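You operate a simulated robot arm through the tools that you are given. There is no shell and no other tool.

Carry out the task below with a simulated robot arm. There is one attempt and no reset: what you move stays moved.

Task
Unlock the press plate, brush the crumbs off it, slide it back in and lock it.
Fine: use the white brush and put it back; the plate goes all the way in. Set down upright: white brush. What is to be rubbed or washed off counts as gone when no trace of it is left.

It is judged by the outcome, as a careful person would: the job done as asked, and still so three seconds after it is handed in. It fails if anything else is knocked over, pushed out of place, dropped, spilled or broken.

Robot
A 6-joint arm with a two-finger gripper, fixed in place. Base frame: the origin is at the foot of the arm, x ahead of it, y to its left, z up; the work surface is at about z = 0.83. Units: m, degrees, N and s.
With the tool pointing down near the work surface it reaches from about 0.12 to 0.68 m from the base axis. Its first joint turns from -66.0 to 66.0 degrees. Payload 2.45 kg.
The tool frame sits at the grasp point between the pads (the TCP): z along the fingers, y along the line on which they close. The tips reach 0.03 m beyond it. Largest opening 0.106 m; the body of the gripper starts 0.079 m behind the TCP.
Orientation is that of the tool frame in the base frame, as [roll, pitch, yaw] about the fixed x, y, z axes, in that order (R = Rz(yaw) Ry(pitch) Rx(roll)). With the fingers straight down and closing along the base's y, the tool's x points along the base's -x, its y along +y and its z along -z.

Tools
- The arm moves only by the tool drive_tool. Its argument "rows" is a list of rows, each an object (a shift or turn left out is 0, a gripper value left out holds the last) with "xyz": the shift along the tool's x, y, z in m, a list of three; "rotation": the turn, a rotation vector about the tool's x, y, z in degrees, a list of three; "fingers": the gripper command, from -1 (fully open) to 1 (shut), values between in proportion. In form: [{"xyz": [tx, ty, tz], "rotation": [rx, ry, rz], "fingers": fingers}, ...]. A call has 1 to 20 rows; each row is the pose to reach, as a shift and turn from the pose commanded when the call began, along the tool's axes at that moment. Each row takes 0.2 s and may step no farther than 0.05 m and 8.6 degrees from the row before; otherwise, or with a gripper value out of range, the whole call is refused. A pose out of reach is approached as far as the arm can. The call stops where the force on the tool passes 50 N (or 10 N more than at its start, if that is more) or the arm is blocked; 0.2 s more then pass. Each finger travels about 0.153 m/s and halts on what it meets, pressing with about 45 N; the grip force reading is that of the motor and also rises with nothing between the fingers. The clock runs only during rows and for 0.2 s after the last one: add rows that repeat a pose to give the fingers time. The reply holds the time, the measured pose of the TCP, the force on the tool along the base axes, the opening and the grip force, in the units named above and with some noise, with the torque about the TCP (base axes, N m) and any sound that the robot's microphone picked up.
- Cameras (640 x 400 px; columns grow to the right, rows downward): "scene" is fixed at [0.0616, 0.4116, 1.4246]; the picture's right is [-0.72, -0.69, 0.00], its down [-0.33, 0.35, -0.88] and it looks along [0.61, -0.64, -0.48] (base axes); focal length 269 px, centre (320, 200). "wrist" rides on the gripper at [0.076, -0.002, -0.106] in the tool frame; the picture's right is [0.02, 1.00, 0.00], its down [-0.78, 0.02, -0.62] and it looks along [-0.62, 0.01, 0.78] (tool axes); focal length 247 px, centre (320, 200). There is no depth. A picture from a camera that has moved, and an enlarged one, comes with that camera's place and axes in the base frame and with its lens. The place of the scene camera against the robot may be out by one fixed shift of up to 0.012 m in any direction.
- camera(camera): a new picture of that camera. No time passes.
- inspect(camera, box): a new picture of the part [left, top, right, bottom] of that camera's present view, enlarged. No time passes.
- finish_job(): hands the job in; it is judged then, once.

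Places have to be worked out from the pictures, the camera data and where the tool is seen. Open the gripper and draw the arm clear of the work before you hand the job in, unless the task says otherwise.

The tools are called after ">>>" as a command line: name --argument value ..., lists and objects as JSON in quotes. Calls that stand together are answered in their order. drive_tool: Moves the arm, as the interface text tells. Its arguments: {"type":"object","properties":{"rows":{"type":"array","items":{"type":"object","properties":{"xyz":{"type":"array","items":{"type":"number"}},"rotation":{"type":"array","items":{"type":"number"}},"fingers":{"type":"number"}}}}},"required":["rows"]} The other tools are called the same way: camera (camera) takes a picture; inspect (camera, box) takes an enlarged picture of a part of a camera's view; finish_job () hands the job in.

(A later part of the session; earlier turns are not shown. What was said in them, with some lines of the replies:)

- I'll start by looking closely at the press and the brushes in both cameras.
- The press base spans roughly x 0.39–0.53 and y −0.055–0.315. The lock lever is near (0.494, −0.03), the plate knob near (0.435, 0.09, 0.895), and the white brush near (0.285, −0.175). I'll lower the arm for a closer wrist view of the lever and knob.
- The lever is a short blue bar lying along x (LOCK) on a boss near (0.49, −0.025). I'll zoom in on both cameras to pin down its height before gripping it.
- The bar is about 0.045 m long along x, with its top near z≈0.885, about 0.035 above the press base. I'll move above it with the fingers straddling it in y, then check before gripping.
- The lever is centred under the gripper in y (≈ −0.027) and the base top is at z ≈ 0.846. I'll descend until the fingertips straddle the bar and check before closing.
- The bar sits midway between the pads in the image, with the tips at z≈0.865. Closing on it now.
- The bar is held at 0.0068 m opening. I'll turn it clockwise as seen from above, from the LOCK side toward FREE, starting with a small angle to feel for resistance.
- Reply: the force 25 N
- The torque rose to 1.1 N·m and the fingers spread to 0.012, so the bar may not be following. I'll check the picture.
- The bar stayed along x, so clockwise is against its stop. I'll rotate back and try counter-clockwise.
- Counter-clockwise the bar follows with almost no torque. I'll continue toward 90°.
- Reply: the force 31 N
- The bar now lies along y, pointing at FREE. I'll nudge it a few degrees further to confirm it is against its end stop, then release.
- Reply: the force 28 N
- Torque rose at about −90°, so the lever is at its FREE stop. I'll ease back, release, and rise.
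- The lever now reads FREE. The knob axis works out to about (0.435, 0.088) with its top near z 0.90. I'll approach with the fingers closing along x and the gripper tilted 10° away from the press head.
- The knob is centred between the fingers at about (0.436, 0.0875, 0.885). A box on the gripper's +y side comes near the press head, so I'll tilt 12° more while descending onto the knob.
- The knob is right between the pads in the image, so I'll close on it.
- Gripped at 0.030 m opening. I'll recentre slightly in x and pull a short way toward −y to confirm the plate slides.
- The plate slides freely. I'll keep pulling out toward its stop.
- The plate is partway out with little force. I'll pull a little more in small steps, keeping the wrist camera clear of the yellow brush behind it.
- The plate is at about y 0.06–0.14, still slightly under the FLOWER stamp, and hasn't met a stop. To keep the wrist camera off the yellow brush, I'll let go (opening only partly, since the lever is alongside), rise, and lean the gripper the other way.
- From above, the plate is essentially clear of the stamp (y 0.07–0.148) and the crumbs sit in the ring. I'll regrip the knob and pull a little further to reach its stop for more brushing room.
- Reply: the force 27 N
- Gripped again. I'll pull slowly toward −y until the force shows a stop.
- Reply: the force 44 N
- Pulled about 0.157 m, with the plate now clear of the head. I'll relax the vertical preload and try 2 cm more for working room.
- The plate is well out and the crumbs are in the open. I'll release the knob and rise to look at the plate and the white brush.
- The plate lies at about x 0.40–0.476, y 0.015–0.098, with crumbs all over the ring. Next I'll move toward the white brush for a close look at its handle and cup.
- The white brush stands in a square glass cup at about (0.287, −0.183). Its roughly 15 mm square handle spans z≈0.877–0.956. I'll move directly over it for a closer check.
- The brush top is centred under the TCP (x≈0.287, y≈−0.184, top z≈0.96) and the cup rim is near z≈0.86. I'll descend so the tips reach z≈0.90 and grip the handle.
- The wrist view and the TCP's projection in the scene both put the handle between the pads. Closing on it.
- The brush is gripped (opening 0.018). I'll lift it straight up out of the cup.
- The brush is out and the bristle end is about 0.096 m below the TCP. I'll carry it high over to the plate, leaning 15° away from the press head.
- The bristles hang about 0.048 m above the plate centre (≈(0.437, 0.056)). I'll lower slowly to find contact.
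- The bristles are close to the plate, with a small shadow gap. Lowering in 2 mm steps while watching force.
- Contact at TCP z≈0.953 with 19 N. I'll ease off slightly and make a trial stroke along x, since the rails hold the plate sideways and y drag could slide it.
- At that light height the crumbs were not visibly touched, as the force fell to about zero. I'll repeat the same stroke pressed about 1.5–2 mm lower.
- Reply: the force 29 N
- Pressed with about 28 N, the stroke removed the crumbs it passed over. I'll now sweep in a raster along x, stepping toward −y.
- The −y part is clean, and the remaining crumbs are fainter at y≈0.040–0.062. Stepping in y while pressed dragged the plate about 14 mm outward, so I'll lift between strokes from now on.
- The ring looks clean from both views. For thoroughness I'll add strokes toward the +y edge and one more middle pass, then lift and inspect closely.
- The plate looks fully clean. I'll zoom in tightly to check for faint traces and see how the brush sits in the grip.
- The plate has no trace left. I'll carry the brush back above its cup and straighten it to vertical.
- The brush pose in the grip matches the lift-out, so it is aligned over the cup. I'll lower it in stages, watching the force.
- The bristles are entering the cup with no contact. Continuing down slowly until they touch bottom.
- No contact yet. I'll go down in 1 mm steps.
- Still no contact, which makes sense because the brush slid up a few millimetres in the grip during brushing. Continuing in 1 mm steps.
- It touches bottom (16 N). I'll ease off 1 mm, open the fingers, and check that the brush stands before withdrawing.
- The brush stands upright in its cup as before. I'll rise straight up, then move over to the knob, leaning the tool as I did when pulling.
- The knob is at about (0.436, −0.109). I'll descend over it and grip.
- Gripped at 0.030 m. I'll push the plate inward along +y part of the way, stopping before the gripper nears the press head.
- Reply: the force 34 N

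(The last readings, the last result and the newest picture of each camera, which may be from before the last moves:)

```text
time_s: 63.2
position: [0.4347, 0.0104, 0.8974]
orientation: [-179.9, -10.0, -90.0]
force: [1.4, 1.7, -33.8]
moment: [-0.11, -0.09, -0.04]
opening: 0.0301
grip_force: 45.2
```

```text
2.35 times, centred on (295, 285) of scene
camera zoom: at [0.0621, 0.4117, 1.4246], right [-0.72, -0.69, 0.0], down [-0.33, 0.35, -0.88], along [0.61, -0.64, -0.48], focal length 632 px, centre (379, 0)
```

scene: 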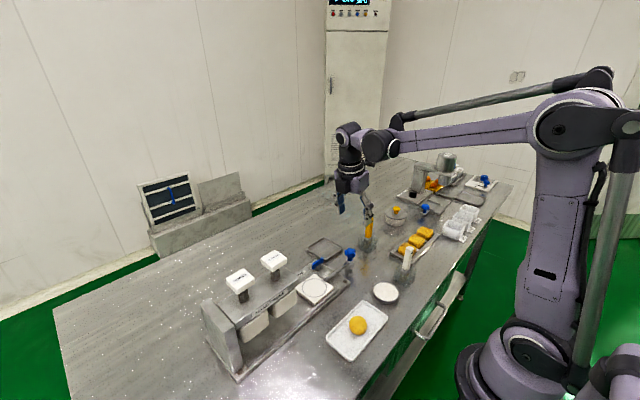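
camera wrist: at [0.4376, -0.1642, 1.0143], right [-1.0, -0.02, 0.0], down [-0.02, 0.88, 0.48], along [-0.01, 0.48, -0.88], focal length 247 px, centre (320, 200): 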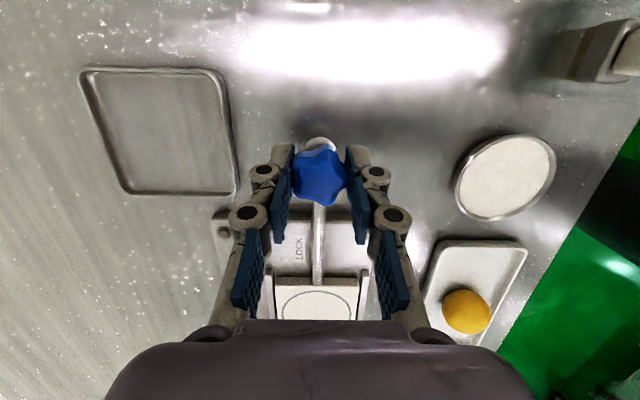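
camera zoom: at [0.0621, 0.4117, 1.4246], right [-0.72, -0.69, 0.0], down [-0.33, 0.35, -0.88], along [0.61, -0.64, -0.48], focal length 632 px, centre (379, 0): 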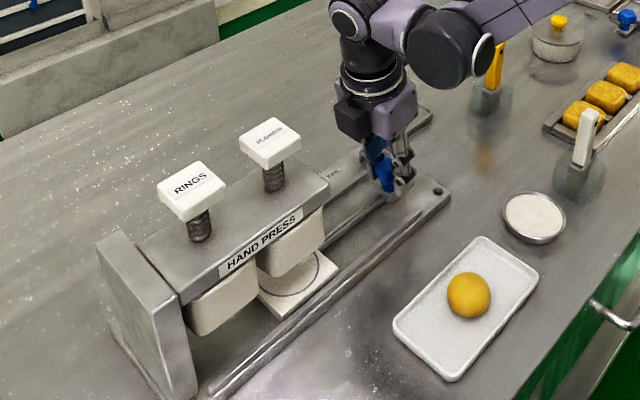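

The plate is going in. I'll release partly, rise, lean the tool the other way (22° from the press head), and regrip for the final push.

>>> drive_tool --rows '[{"fingers": 0.05}, {"fingers": 0.05}, {"xyz": [0.0052, 0, -0.0296]}, {"xyz": [0.0104, 0, -0.0591]}, {"xyz": [0.0168, 0, -0.058], "rotation": [0, -8, 0]}, {"xyz": [0.0168, 0, -0.058], "rotation": [0, -16, 0]}, {"xyz": [0.0168, 0, -0.058], "rotation": [0, -24, 0]}, {"xyz": [0.0168, 0, -0.058], "rotation": [0, -32, 0]}, {"xyz": [0.0117, 0, -0.029], "rotation": [0, -32, 0]}, {"xyz": [0.0066, 0, 0.0001], "rotation": [0, -32, 0]}, {"xyz": [0.0066, 0, 0.0001], "rotation": [0, -32, 0]}]'

>>> camera --camera "wrist"

```text
time_s: 65.6
position: [0.4342, 0.0005, 0.8981]
orientation: [179.9, 22.0, -90.0]
force: [-0.2, -0.1, 0.0]
moment: [0.03, 0.0, 0.0]
opening: 0.0505
grip_force: 0.0
```

```text
taken
camera wrist: at [0.4375, -0.1103, 0.9674], right [-1.0, -0.02, -0.01], down [-0.02, 0.49, 0.87], along [-0.01, 0.87, -0.49], focal length 247 px, centre (320, 200)
```

wrist: 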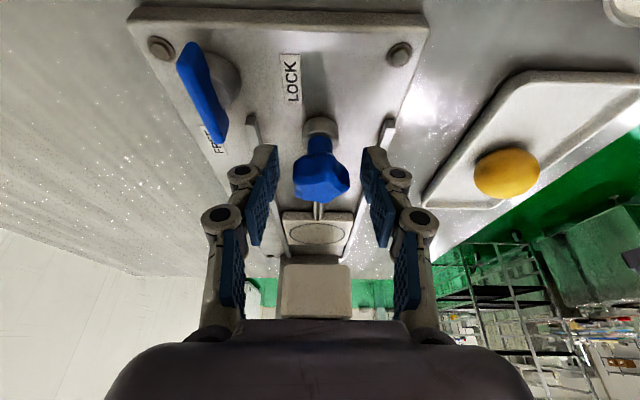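

The knob is between the pads again. I'll close and push in.

>>> drive_tool --rows '[{"fingers": 1}, {"fingers": 1}, {"fingers": 1}, {"xyz": [-0.0139, 0, 0.0056]}, {"xyz": [-0.0278, 0, 0.01125]}, {"xyz": [-0.0417, 0, 0.0169]}, {"xyz": [-0.0556, 0, 0.0225]}, {"xyz": [-0.0676, 0, 0.0274]}, {"xyz": [-0.0676, 0, 0.0274]}]'

>>> inspect --camera "scene" --box '[190, 220, 400, 390]'

```text
time_s: 67.6
position: [0.4352, 0.0745, 0.8993]
orientation: [-179.8, 22.0, -90.0]
force: [5.0, 0.6, 4.0]
moment: [-0.83, -0.08, -0.07]
opening: 0.0303
grip_force: 44.6
```

```text
2.35 times, centred on (295, 305) of scene
camera zoom: at [0.0617, 0.4117, 1.4246], right [-0.72, -0.69, 0.0], down [-0.33, 0.35, -0.88], along [0.61, -0.64, -0.48], focal length 632 px, centre (379, -47)
```

zoom: 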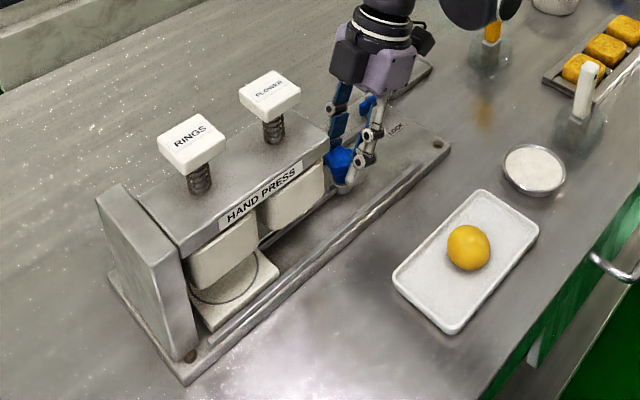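

Nearly in, with no stop felt yet. I'll continue in small steps until the end stop pushes back.

>>> drive_tool --rows '[{"xyz": [-0.0037, 0, 0.0015]}, {"xyz": [-0.0065, 0, 0.0026]}, {"xyz": [-0.0093, 0, 0.0037]}, {"xyz": [-0.0111, 0, 0.0045]}]'

>>> inspect --camera "scene" --box '[190, 220, 400, 390]'

```text
time_s: 68.6
position: [0.4343, 0.0821, 0.8991]
orientation: [180.0, 21.5, -90.4]
force: [-1.3, -32.5, 12.2]
moment: [0.12, 0.0, 0.05]
opening: 0.0303
grip_force: 44.9
```

```text
2.35 times, centred on (295, 305) of scene
camera zoom: at [0.0614, 0.4107, 1.4249], right [-0.72, -0.69, 0.0], down [-0.33, 0.35, -0.88], along [0.61, -0.64, -0.48], focal length 632 px, centre (379, -47)
```

zoom: 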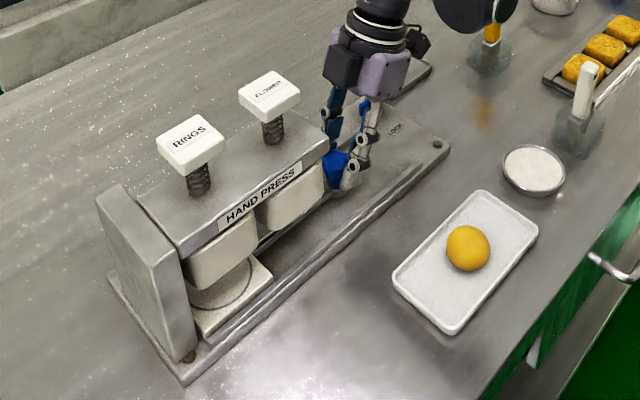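

The end stop is reached (−32 N at y≈0.082, the same as the original position). I'll release and lift away, then check that the plate stays in.

>>> drive_tool --rows '[{"xyz": [-0.0083, 0, 0.0033]}, {"fingers": 0.0}, {"fingers": -0.3}, {"fingers": -0.3}, {"xyz": [-0.0112, 0, -0.0278]}, {"xyz": [-0.0225, 0, -0.0556]}, {"xyz": [0.0, 0, -0.095]}, {"xyz": [0.0, 0, -0.095]}]'

>>> camera --camera "wrist"

>>> inspect --camera "scene" --box '[190, 220, 400, 390]'

```text
time_s: 70.4
position: [0.4349, 0.0495, 0.988]
orientation: [-180.0, 21.9, -90.0]
force: [0.3, -0.4, 1.3]
moment: [-0.01, -0.01, 0.0]
opening: 0.0689
grip_force: 0.2
```

```text
taken
camera wrist: at [0.4375, -0.0612, 1.0561], right [-1.0, -0.02, -0.01], down [-0.02, 0.49, 0.87], along [-0.01, 0.87, -0.49], focal length 247 px, centre (320, 200)
```

wrist: 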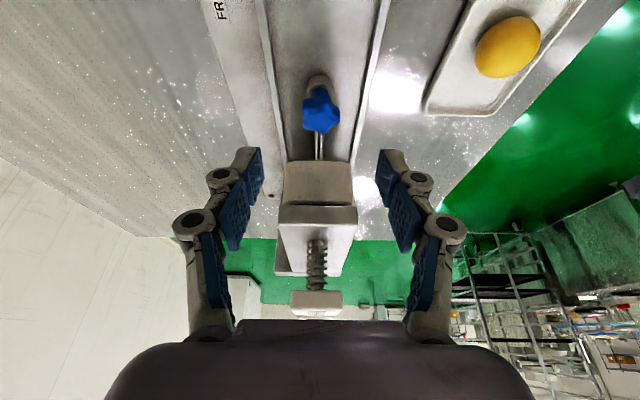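

```text
2.35 times, centred on (295, 305) of scene
camera zoom: at [0.0616, 0.4116, 1.4246], right [-0.72, -0.69, 0.0], down [-0.33, 0.35, -0.88], along [0.61, -0.64, -0.48], focal length 632 px, centre (379, -47)
```

zoom: 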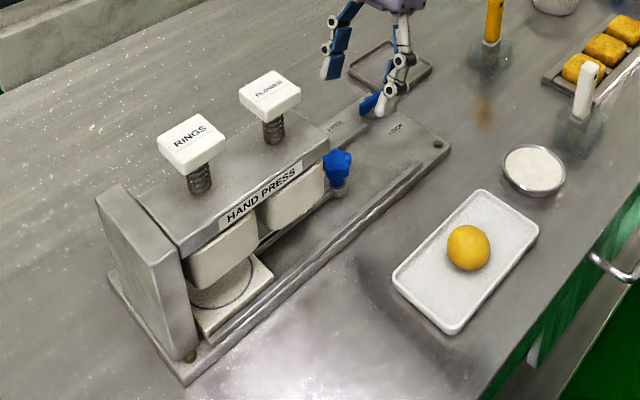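

The plate and knob are exactly where they started. Now I'll move over the lever with the fingers along its sides for locking.

>>> drive_tool --rows '[{"xyz": [0.02, -0.014, -0.012], "rotation": [0, 6, 0]}, {"xyz": [0.041, -0.029, -0.012], "rotation": [0, 12, 0]}, {"xyz": [0.062, -0.043, -0.01], "rotation": [0, 17, 0]}, {"xyz": [0.0823, -0.057, -0.003], "rotation": [0, 22, 0], "fingers": -0.3}, {"xyz": [0.0823, -0.057, -0.003], "rotation": [0, 22, 0]}]'

>>> camera --camera "wrist"

>>> inspect --camera "scene" --box '[270, 200, 390, 290]'

```text
time_s: 71.6
position: [0.4925, -0.0274, 0.959]
orientation: [180.0, -0.1, -90.0]
force: [0.2, 0.1, 0.0]
moment: [0.0, -0.01, 0.03]
opening: 0.0688
grip_force: 0.2
```

```text
taken
camera wrist: at [0.4948, -0.1037, 1.0644], right [-1.0, -0.02, 0.0], down [-0.02, 0.78, 0.62], along [-0.01, 0.62, -0.78], focal length 247 px, centre (320, 200)
```

wrist: 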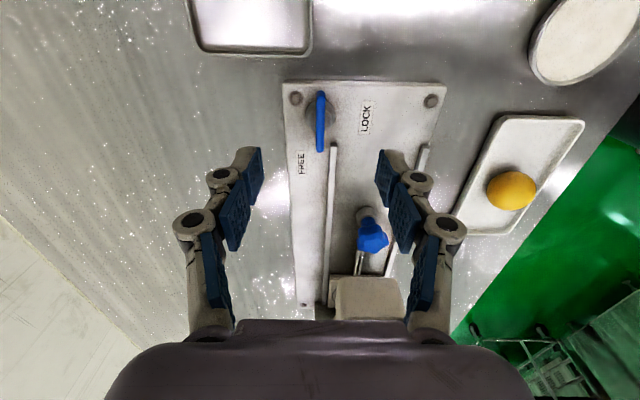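

```text
4.44 times, centred on (330, 245) of scene
camera zoom: at [0.0616, 0.4116, 1.4246], right [-0.72, -0.69, 0.0], down [-0.33, 0.35, -0.88], along [0.61, -0.64, -0.48], focal length 1194 px, centre (276, 0)
```

zoom: 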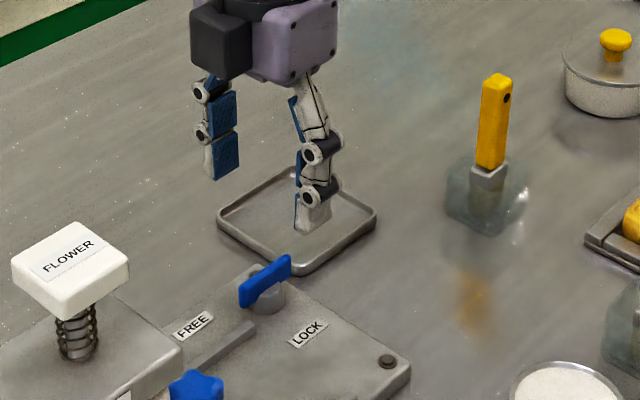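

The bar is centred between the fingers just as on the first grip. Descending to grip height and closing.

>>> drive_tool --rows '[{"xyz": [0, 0, 0.03]}, {"xyz": [0, 0, 0.055]}, {"xyz": [0, 0, 0.064]}, {"xyz": [0, 0, 0.064]}, {"xyz": [0, 0, 0.064], "fingers": 1}, {"xyz": [0, 0, 0.064], "fingers": 1}, {"xyz": [0, 0, 0.064], "fingers": 1}]'

>>> camera --camera "wrist"

```text
time_s: 73.2
position: [0.4917, -0.0264, 0.8947]
orientation: [-179.9, 0.0, -90.0]
force: [2.2, 1.0, 2.8]
moment: [0.03, -0.02, 0.0]
opening: 0.0069
grip_force: 35.4
```

```text
taken
camera wrist: at [0.4945, -0.1038, 1.0002], right [-1.0, -0.02, 0.0], down [-0.02, 0.78, 0.62], along [-0.01, 0.62, -0.78], focal length 247 px, centre (320, 200)
```

wrist: 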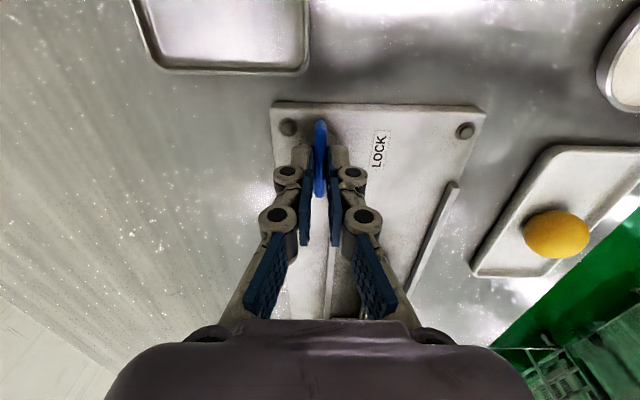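

The bar is gripped at 0.0069 m with low side force. I'll turn it 90° clockwise back to LOCK.

>>> drive_tool --rows '[{"rotation": [0, 0, 8]}, {"rotation": [0, 0, 16]}, {"rotation": [0, 0, 24]}, {"rotation": [0, 0, 32]}, {"rotation": [0, 0, 40]}, {"rotation": [0, 0, 48]}, {"rotation": [0, 0, 56]}, {"rotation": [0, 0, 64]}, {"rotation": [0, 0, 72]}, {"rotation": [0, 0, 80]}, {"rotation": [0, 0, 86]}, {"rotation": [0, 0, 90]}, {"rotation": [0, 0, 93]}]'

>>> camera --camera "wrist"

```text
time_s: 76.0
position: [0.4912, -0.0262, 0.8952]
orientation: [179.8, -0.1, 177.1]
force: [-12.0, 12.8, -19.8]
moment: [0.3, 0.26, 0.83]
opening: 0.0073
grip_force: 35.4
```

```text
taken
camera wrist: at [0.4159, -0.0244, 1.0005], right [0.03, 1.0, 0.0], down [0.78, -0.02, 0.62], along [0.62, -0.02, -0.78], focal length 247 px, centre (320, 200)
```

wrist: 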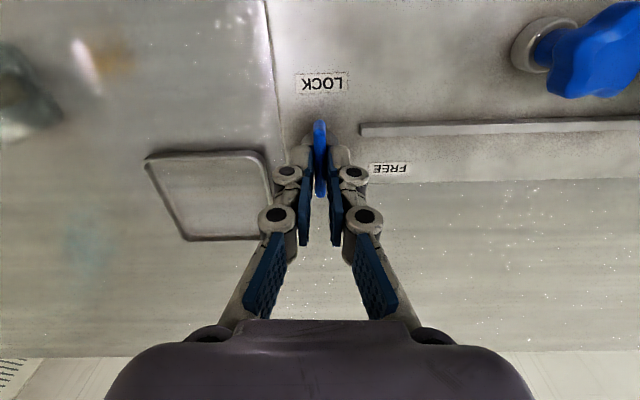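

The lever is back along x against its LOCK stop (torque 0.83 N·m). I'll release, rise and check everything.

>>> drive_tool --rows '[{"rotation": [0, 0, -1.5]}, {"rotation": [0, 0, -1.5], "fingers": 0.3}, {"rotation": [0, 0, -1.5], "fingers": -0.5}, {"rotation": [0, 0, -1.5], "fingers": -0.5}, {"xyz": [0, 0, -0.04], "rotation": [0, 0, -2]}, {"xyz": [0.0, 0, -0.08], "rotation": [0, 0, -3]}, {"xyz": [0.03, 0, -0.12], "rotation": [0, 0, -3]}, {"xyz": [0.06, 0, -0.16], "rotation": [0, 0, -3], "fingers": -1}, {"xyz": [0.09, 0, -0.2], "rotation": [0, 0, -3], "fingers": -1}, {"xyz": [0.1, 0, -0.24], "rotation": [0, 0, -3], "fingers": -1}, {"xyz": [0.1, 0, -0.28], "rotation": [0, 0, -3], "fingers": -1}]'

>>> camera --camera "wrist"

>>> camera --camera "scene"

>>> inspect --camera "scene" --box '[285, 240, 365, 290]'

>>> inspect --camera "scene" --box '[190, 220, 400, 390]'

>>> inspect --camera "scene" --box '[380, 230, 440, 300]'

```text
time_s: 78.4
position: [0.3917, -0.0208, 1.1761]
orientation: [-179.9, 0.0, 179.9]
force: [-0.4, -0.7, -0.1]
moment: [0.01, -0.05, 0.0]
opening: 0.1059
grip_force: 0.0
```

```text
taken
camera wrist: at [0.3161, -0.0235, 1.2816], right [-0.02, 1.0, 0.0], down [0.78, 0.02, 0.62], along [0.62, 0.01, -0.78], focal length 247 px, centre (320, 200)
```

wrist: 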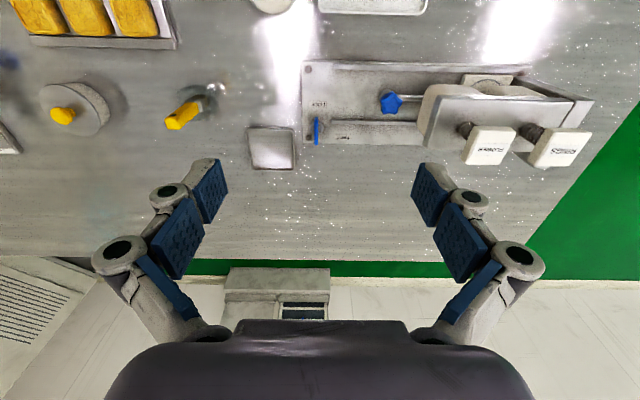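

```text
taken
```

scene: 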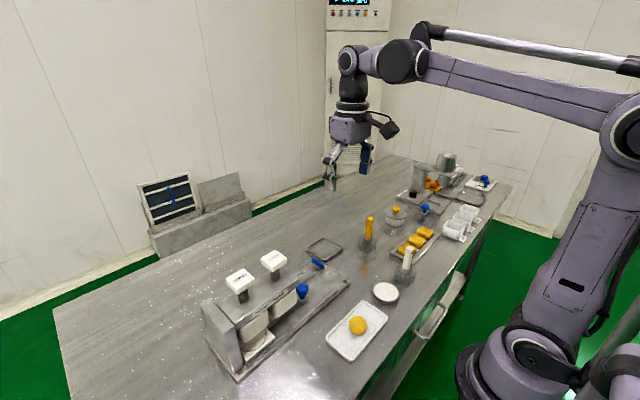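

```text
8.00 times, centred on (325, 265) of scene
camera zoom: at [0.0615, 0.4116, 1.4246], right [-0.72, -0.69, 0.0], down [-0.33, 0.35, -0.88], along [0.61, -0.64, -0.48], focal length 2149 px, centre (280, -320)
```

zoom: 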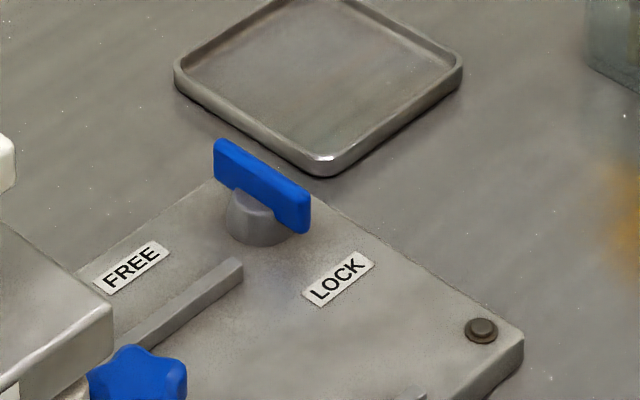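

```text
2.35 times, centred on (295, 305) of scene
camera zoom: at [0.0615, 0.4116, 1.4246], right [-0.72, -0.69, 0.0], down [-0.33, 0.35, -0.88], along [0.61, -0.64, -0.48], focal length 632 px, centre (379, -47)
```

zoom: 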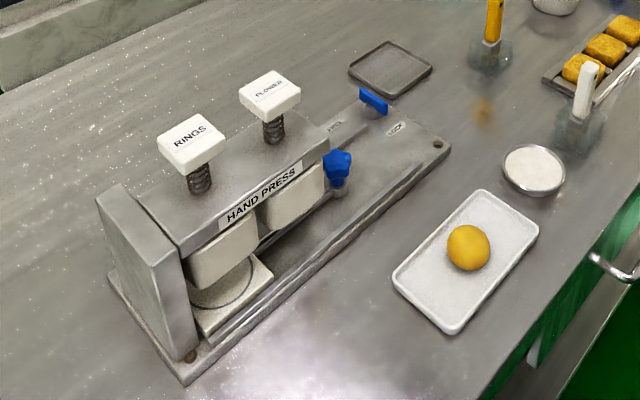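

```text
5.71 times, centred on (410, 265) of scene
camera zoom: at [0.0615, 0.4116, 1.4246], right [-0.72, -0.69, 0.0], down [-0.33, 0.35, -0.88], along [0.61, -0.64, -0.48], focal length 1535 px, centre (-194, -171)
```

zoom: 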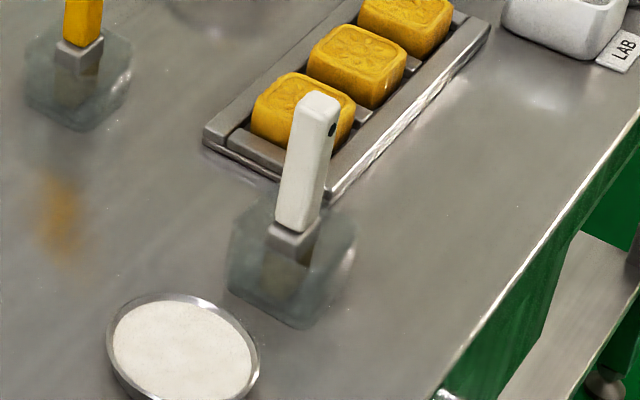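

The lever is back at its original LOCK position, the plate is fully in and clean, and the white brush stands upright in its cup. Nothing else moved, and the arm is clear with the gripper open, so I'm handing the job in.

>>> finish_job

```text
The job is handed in.
```

The press plate is clean, all the way in and locked, and the job is handed in.

- **Plate:** I turned the lever to FREE, slid the plate out and brushed it until close-up pictures showed no trace of crumbs. Then I pushed it back in until it met its end stop.
- **Lock:** The lever is back against its LOCK stop, in the same position as at the start.
- **White brush:** It is back in its glass cup, standing upright.
- **Surroundings:** The final pictures show everything else where it started. The arm is clear and the gripper open.
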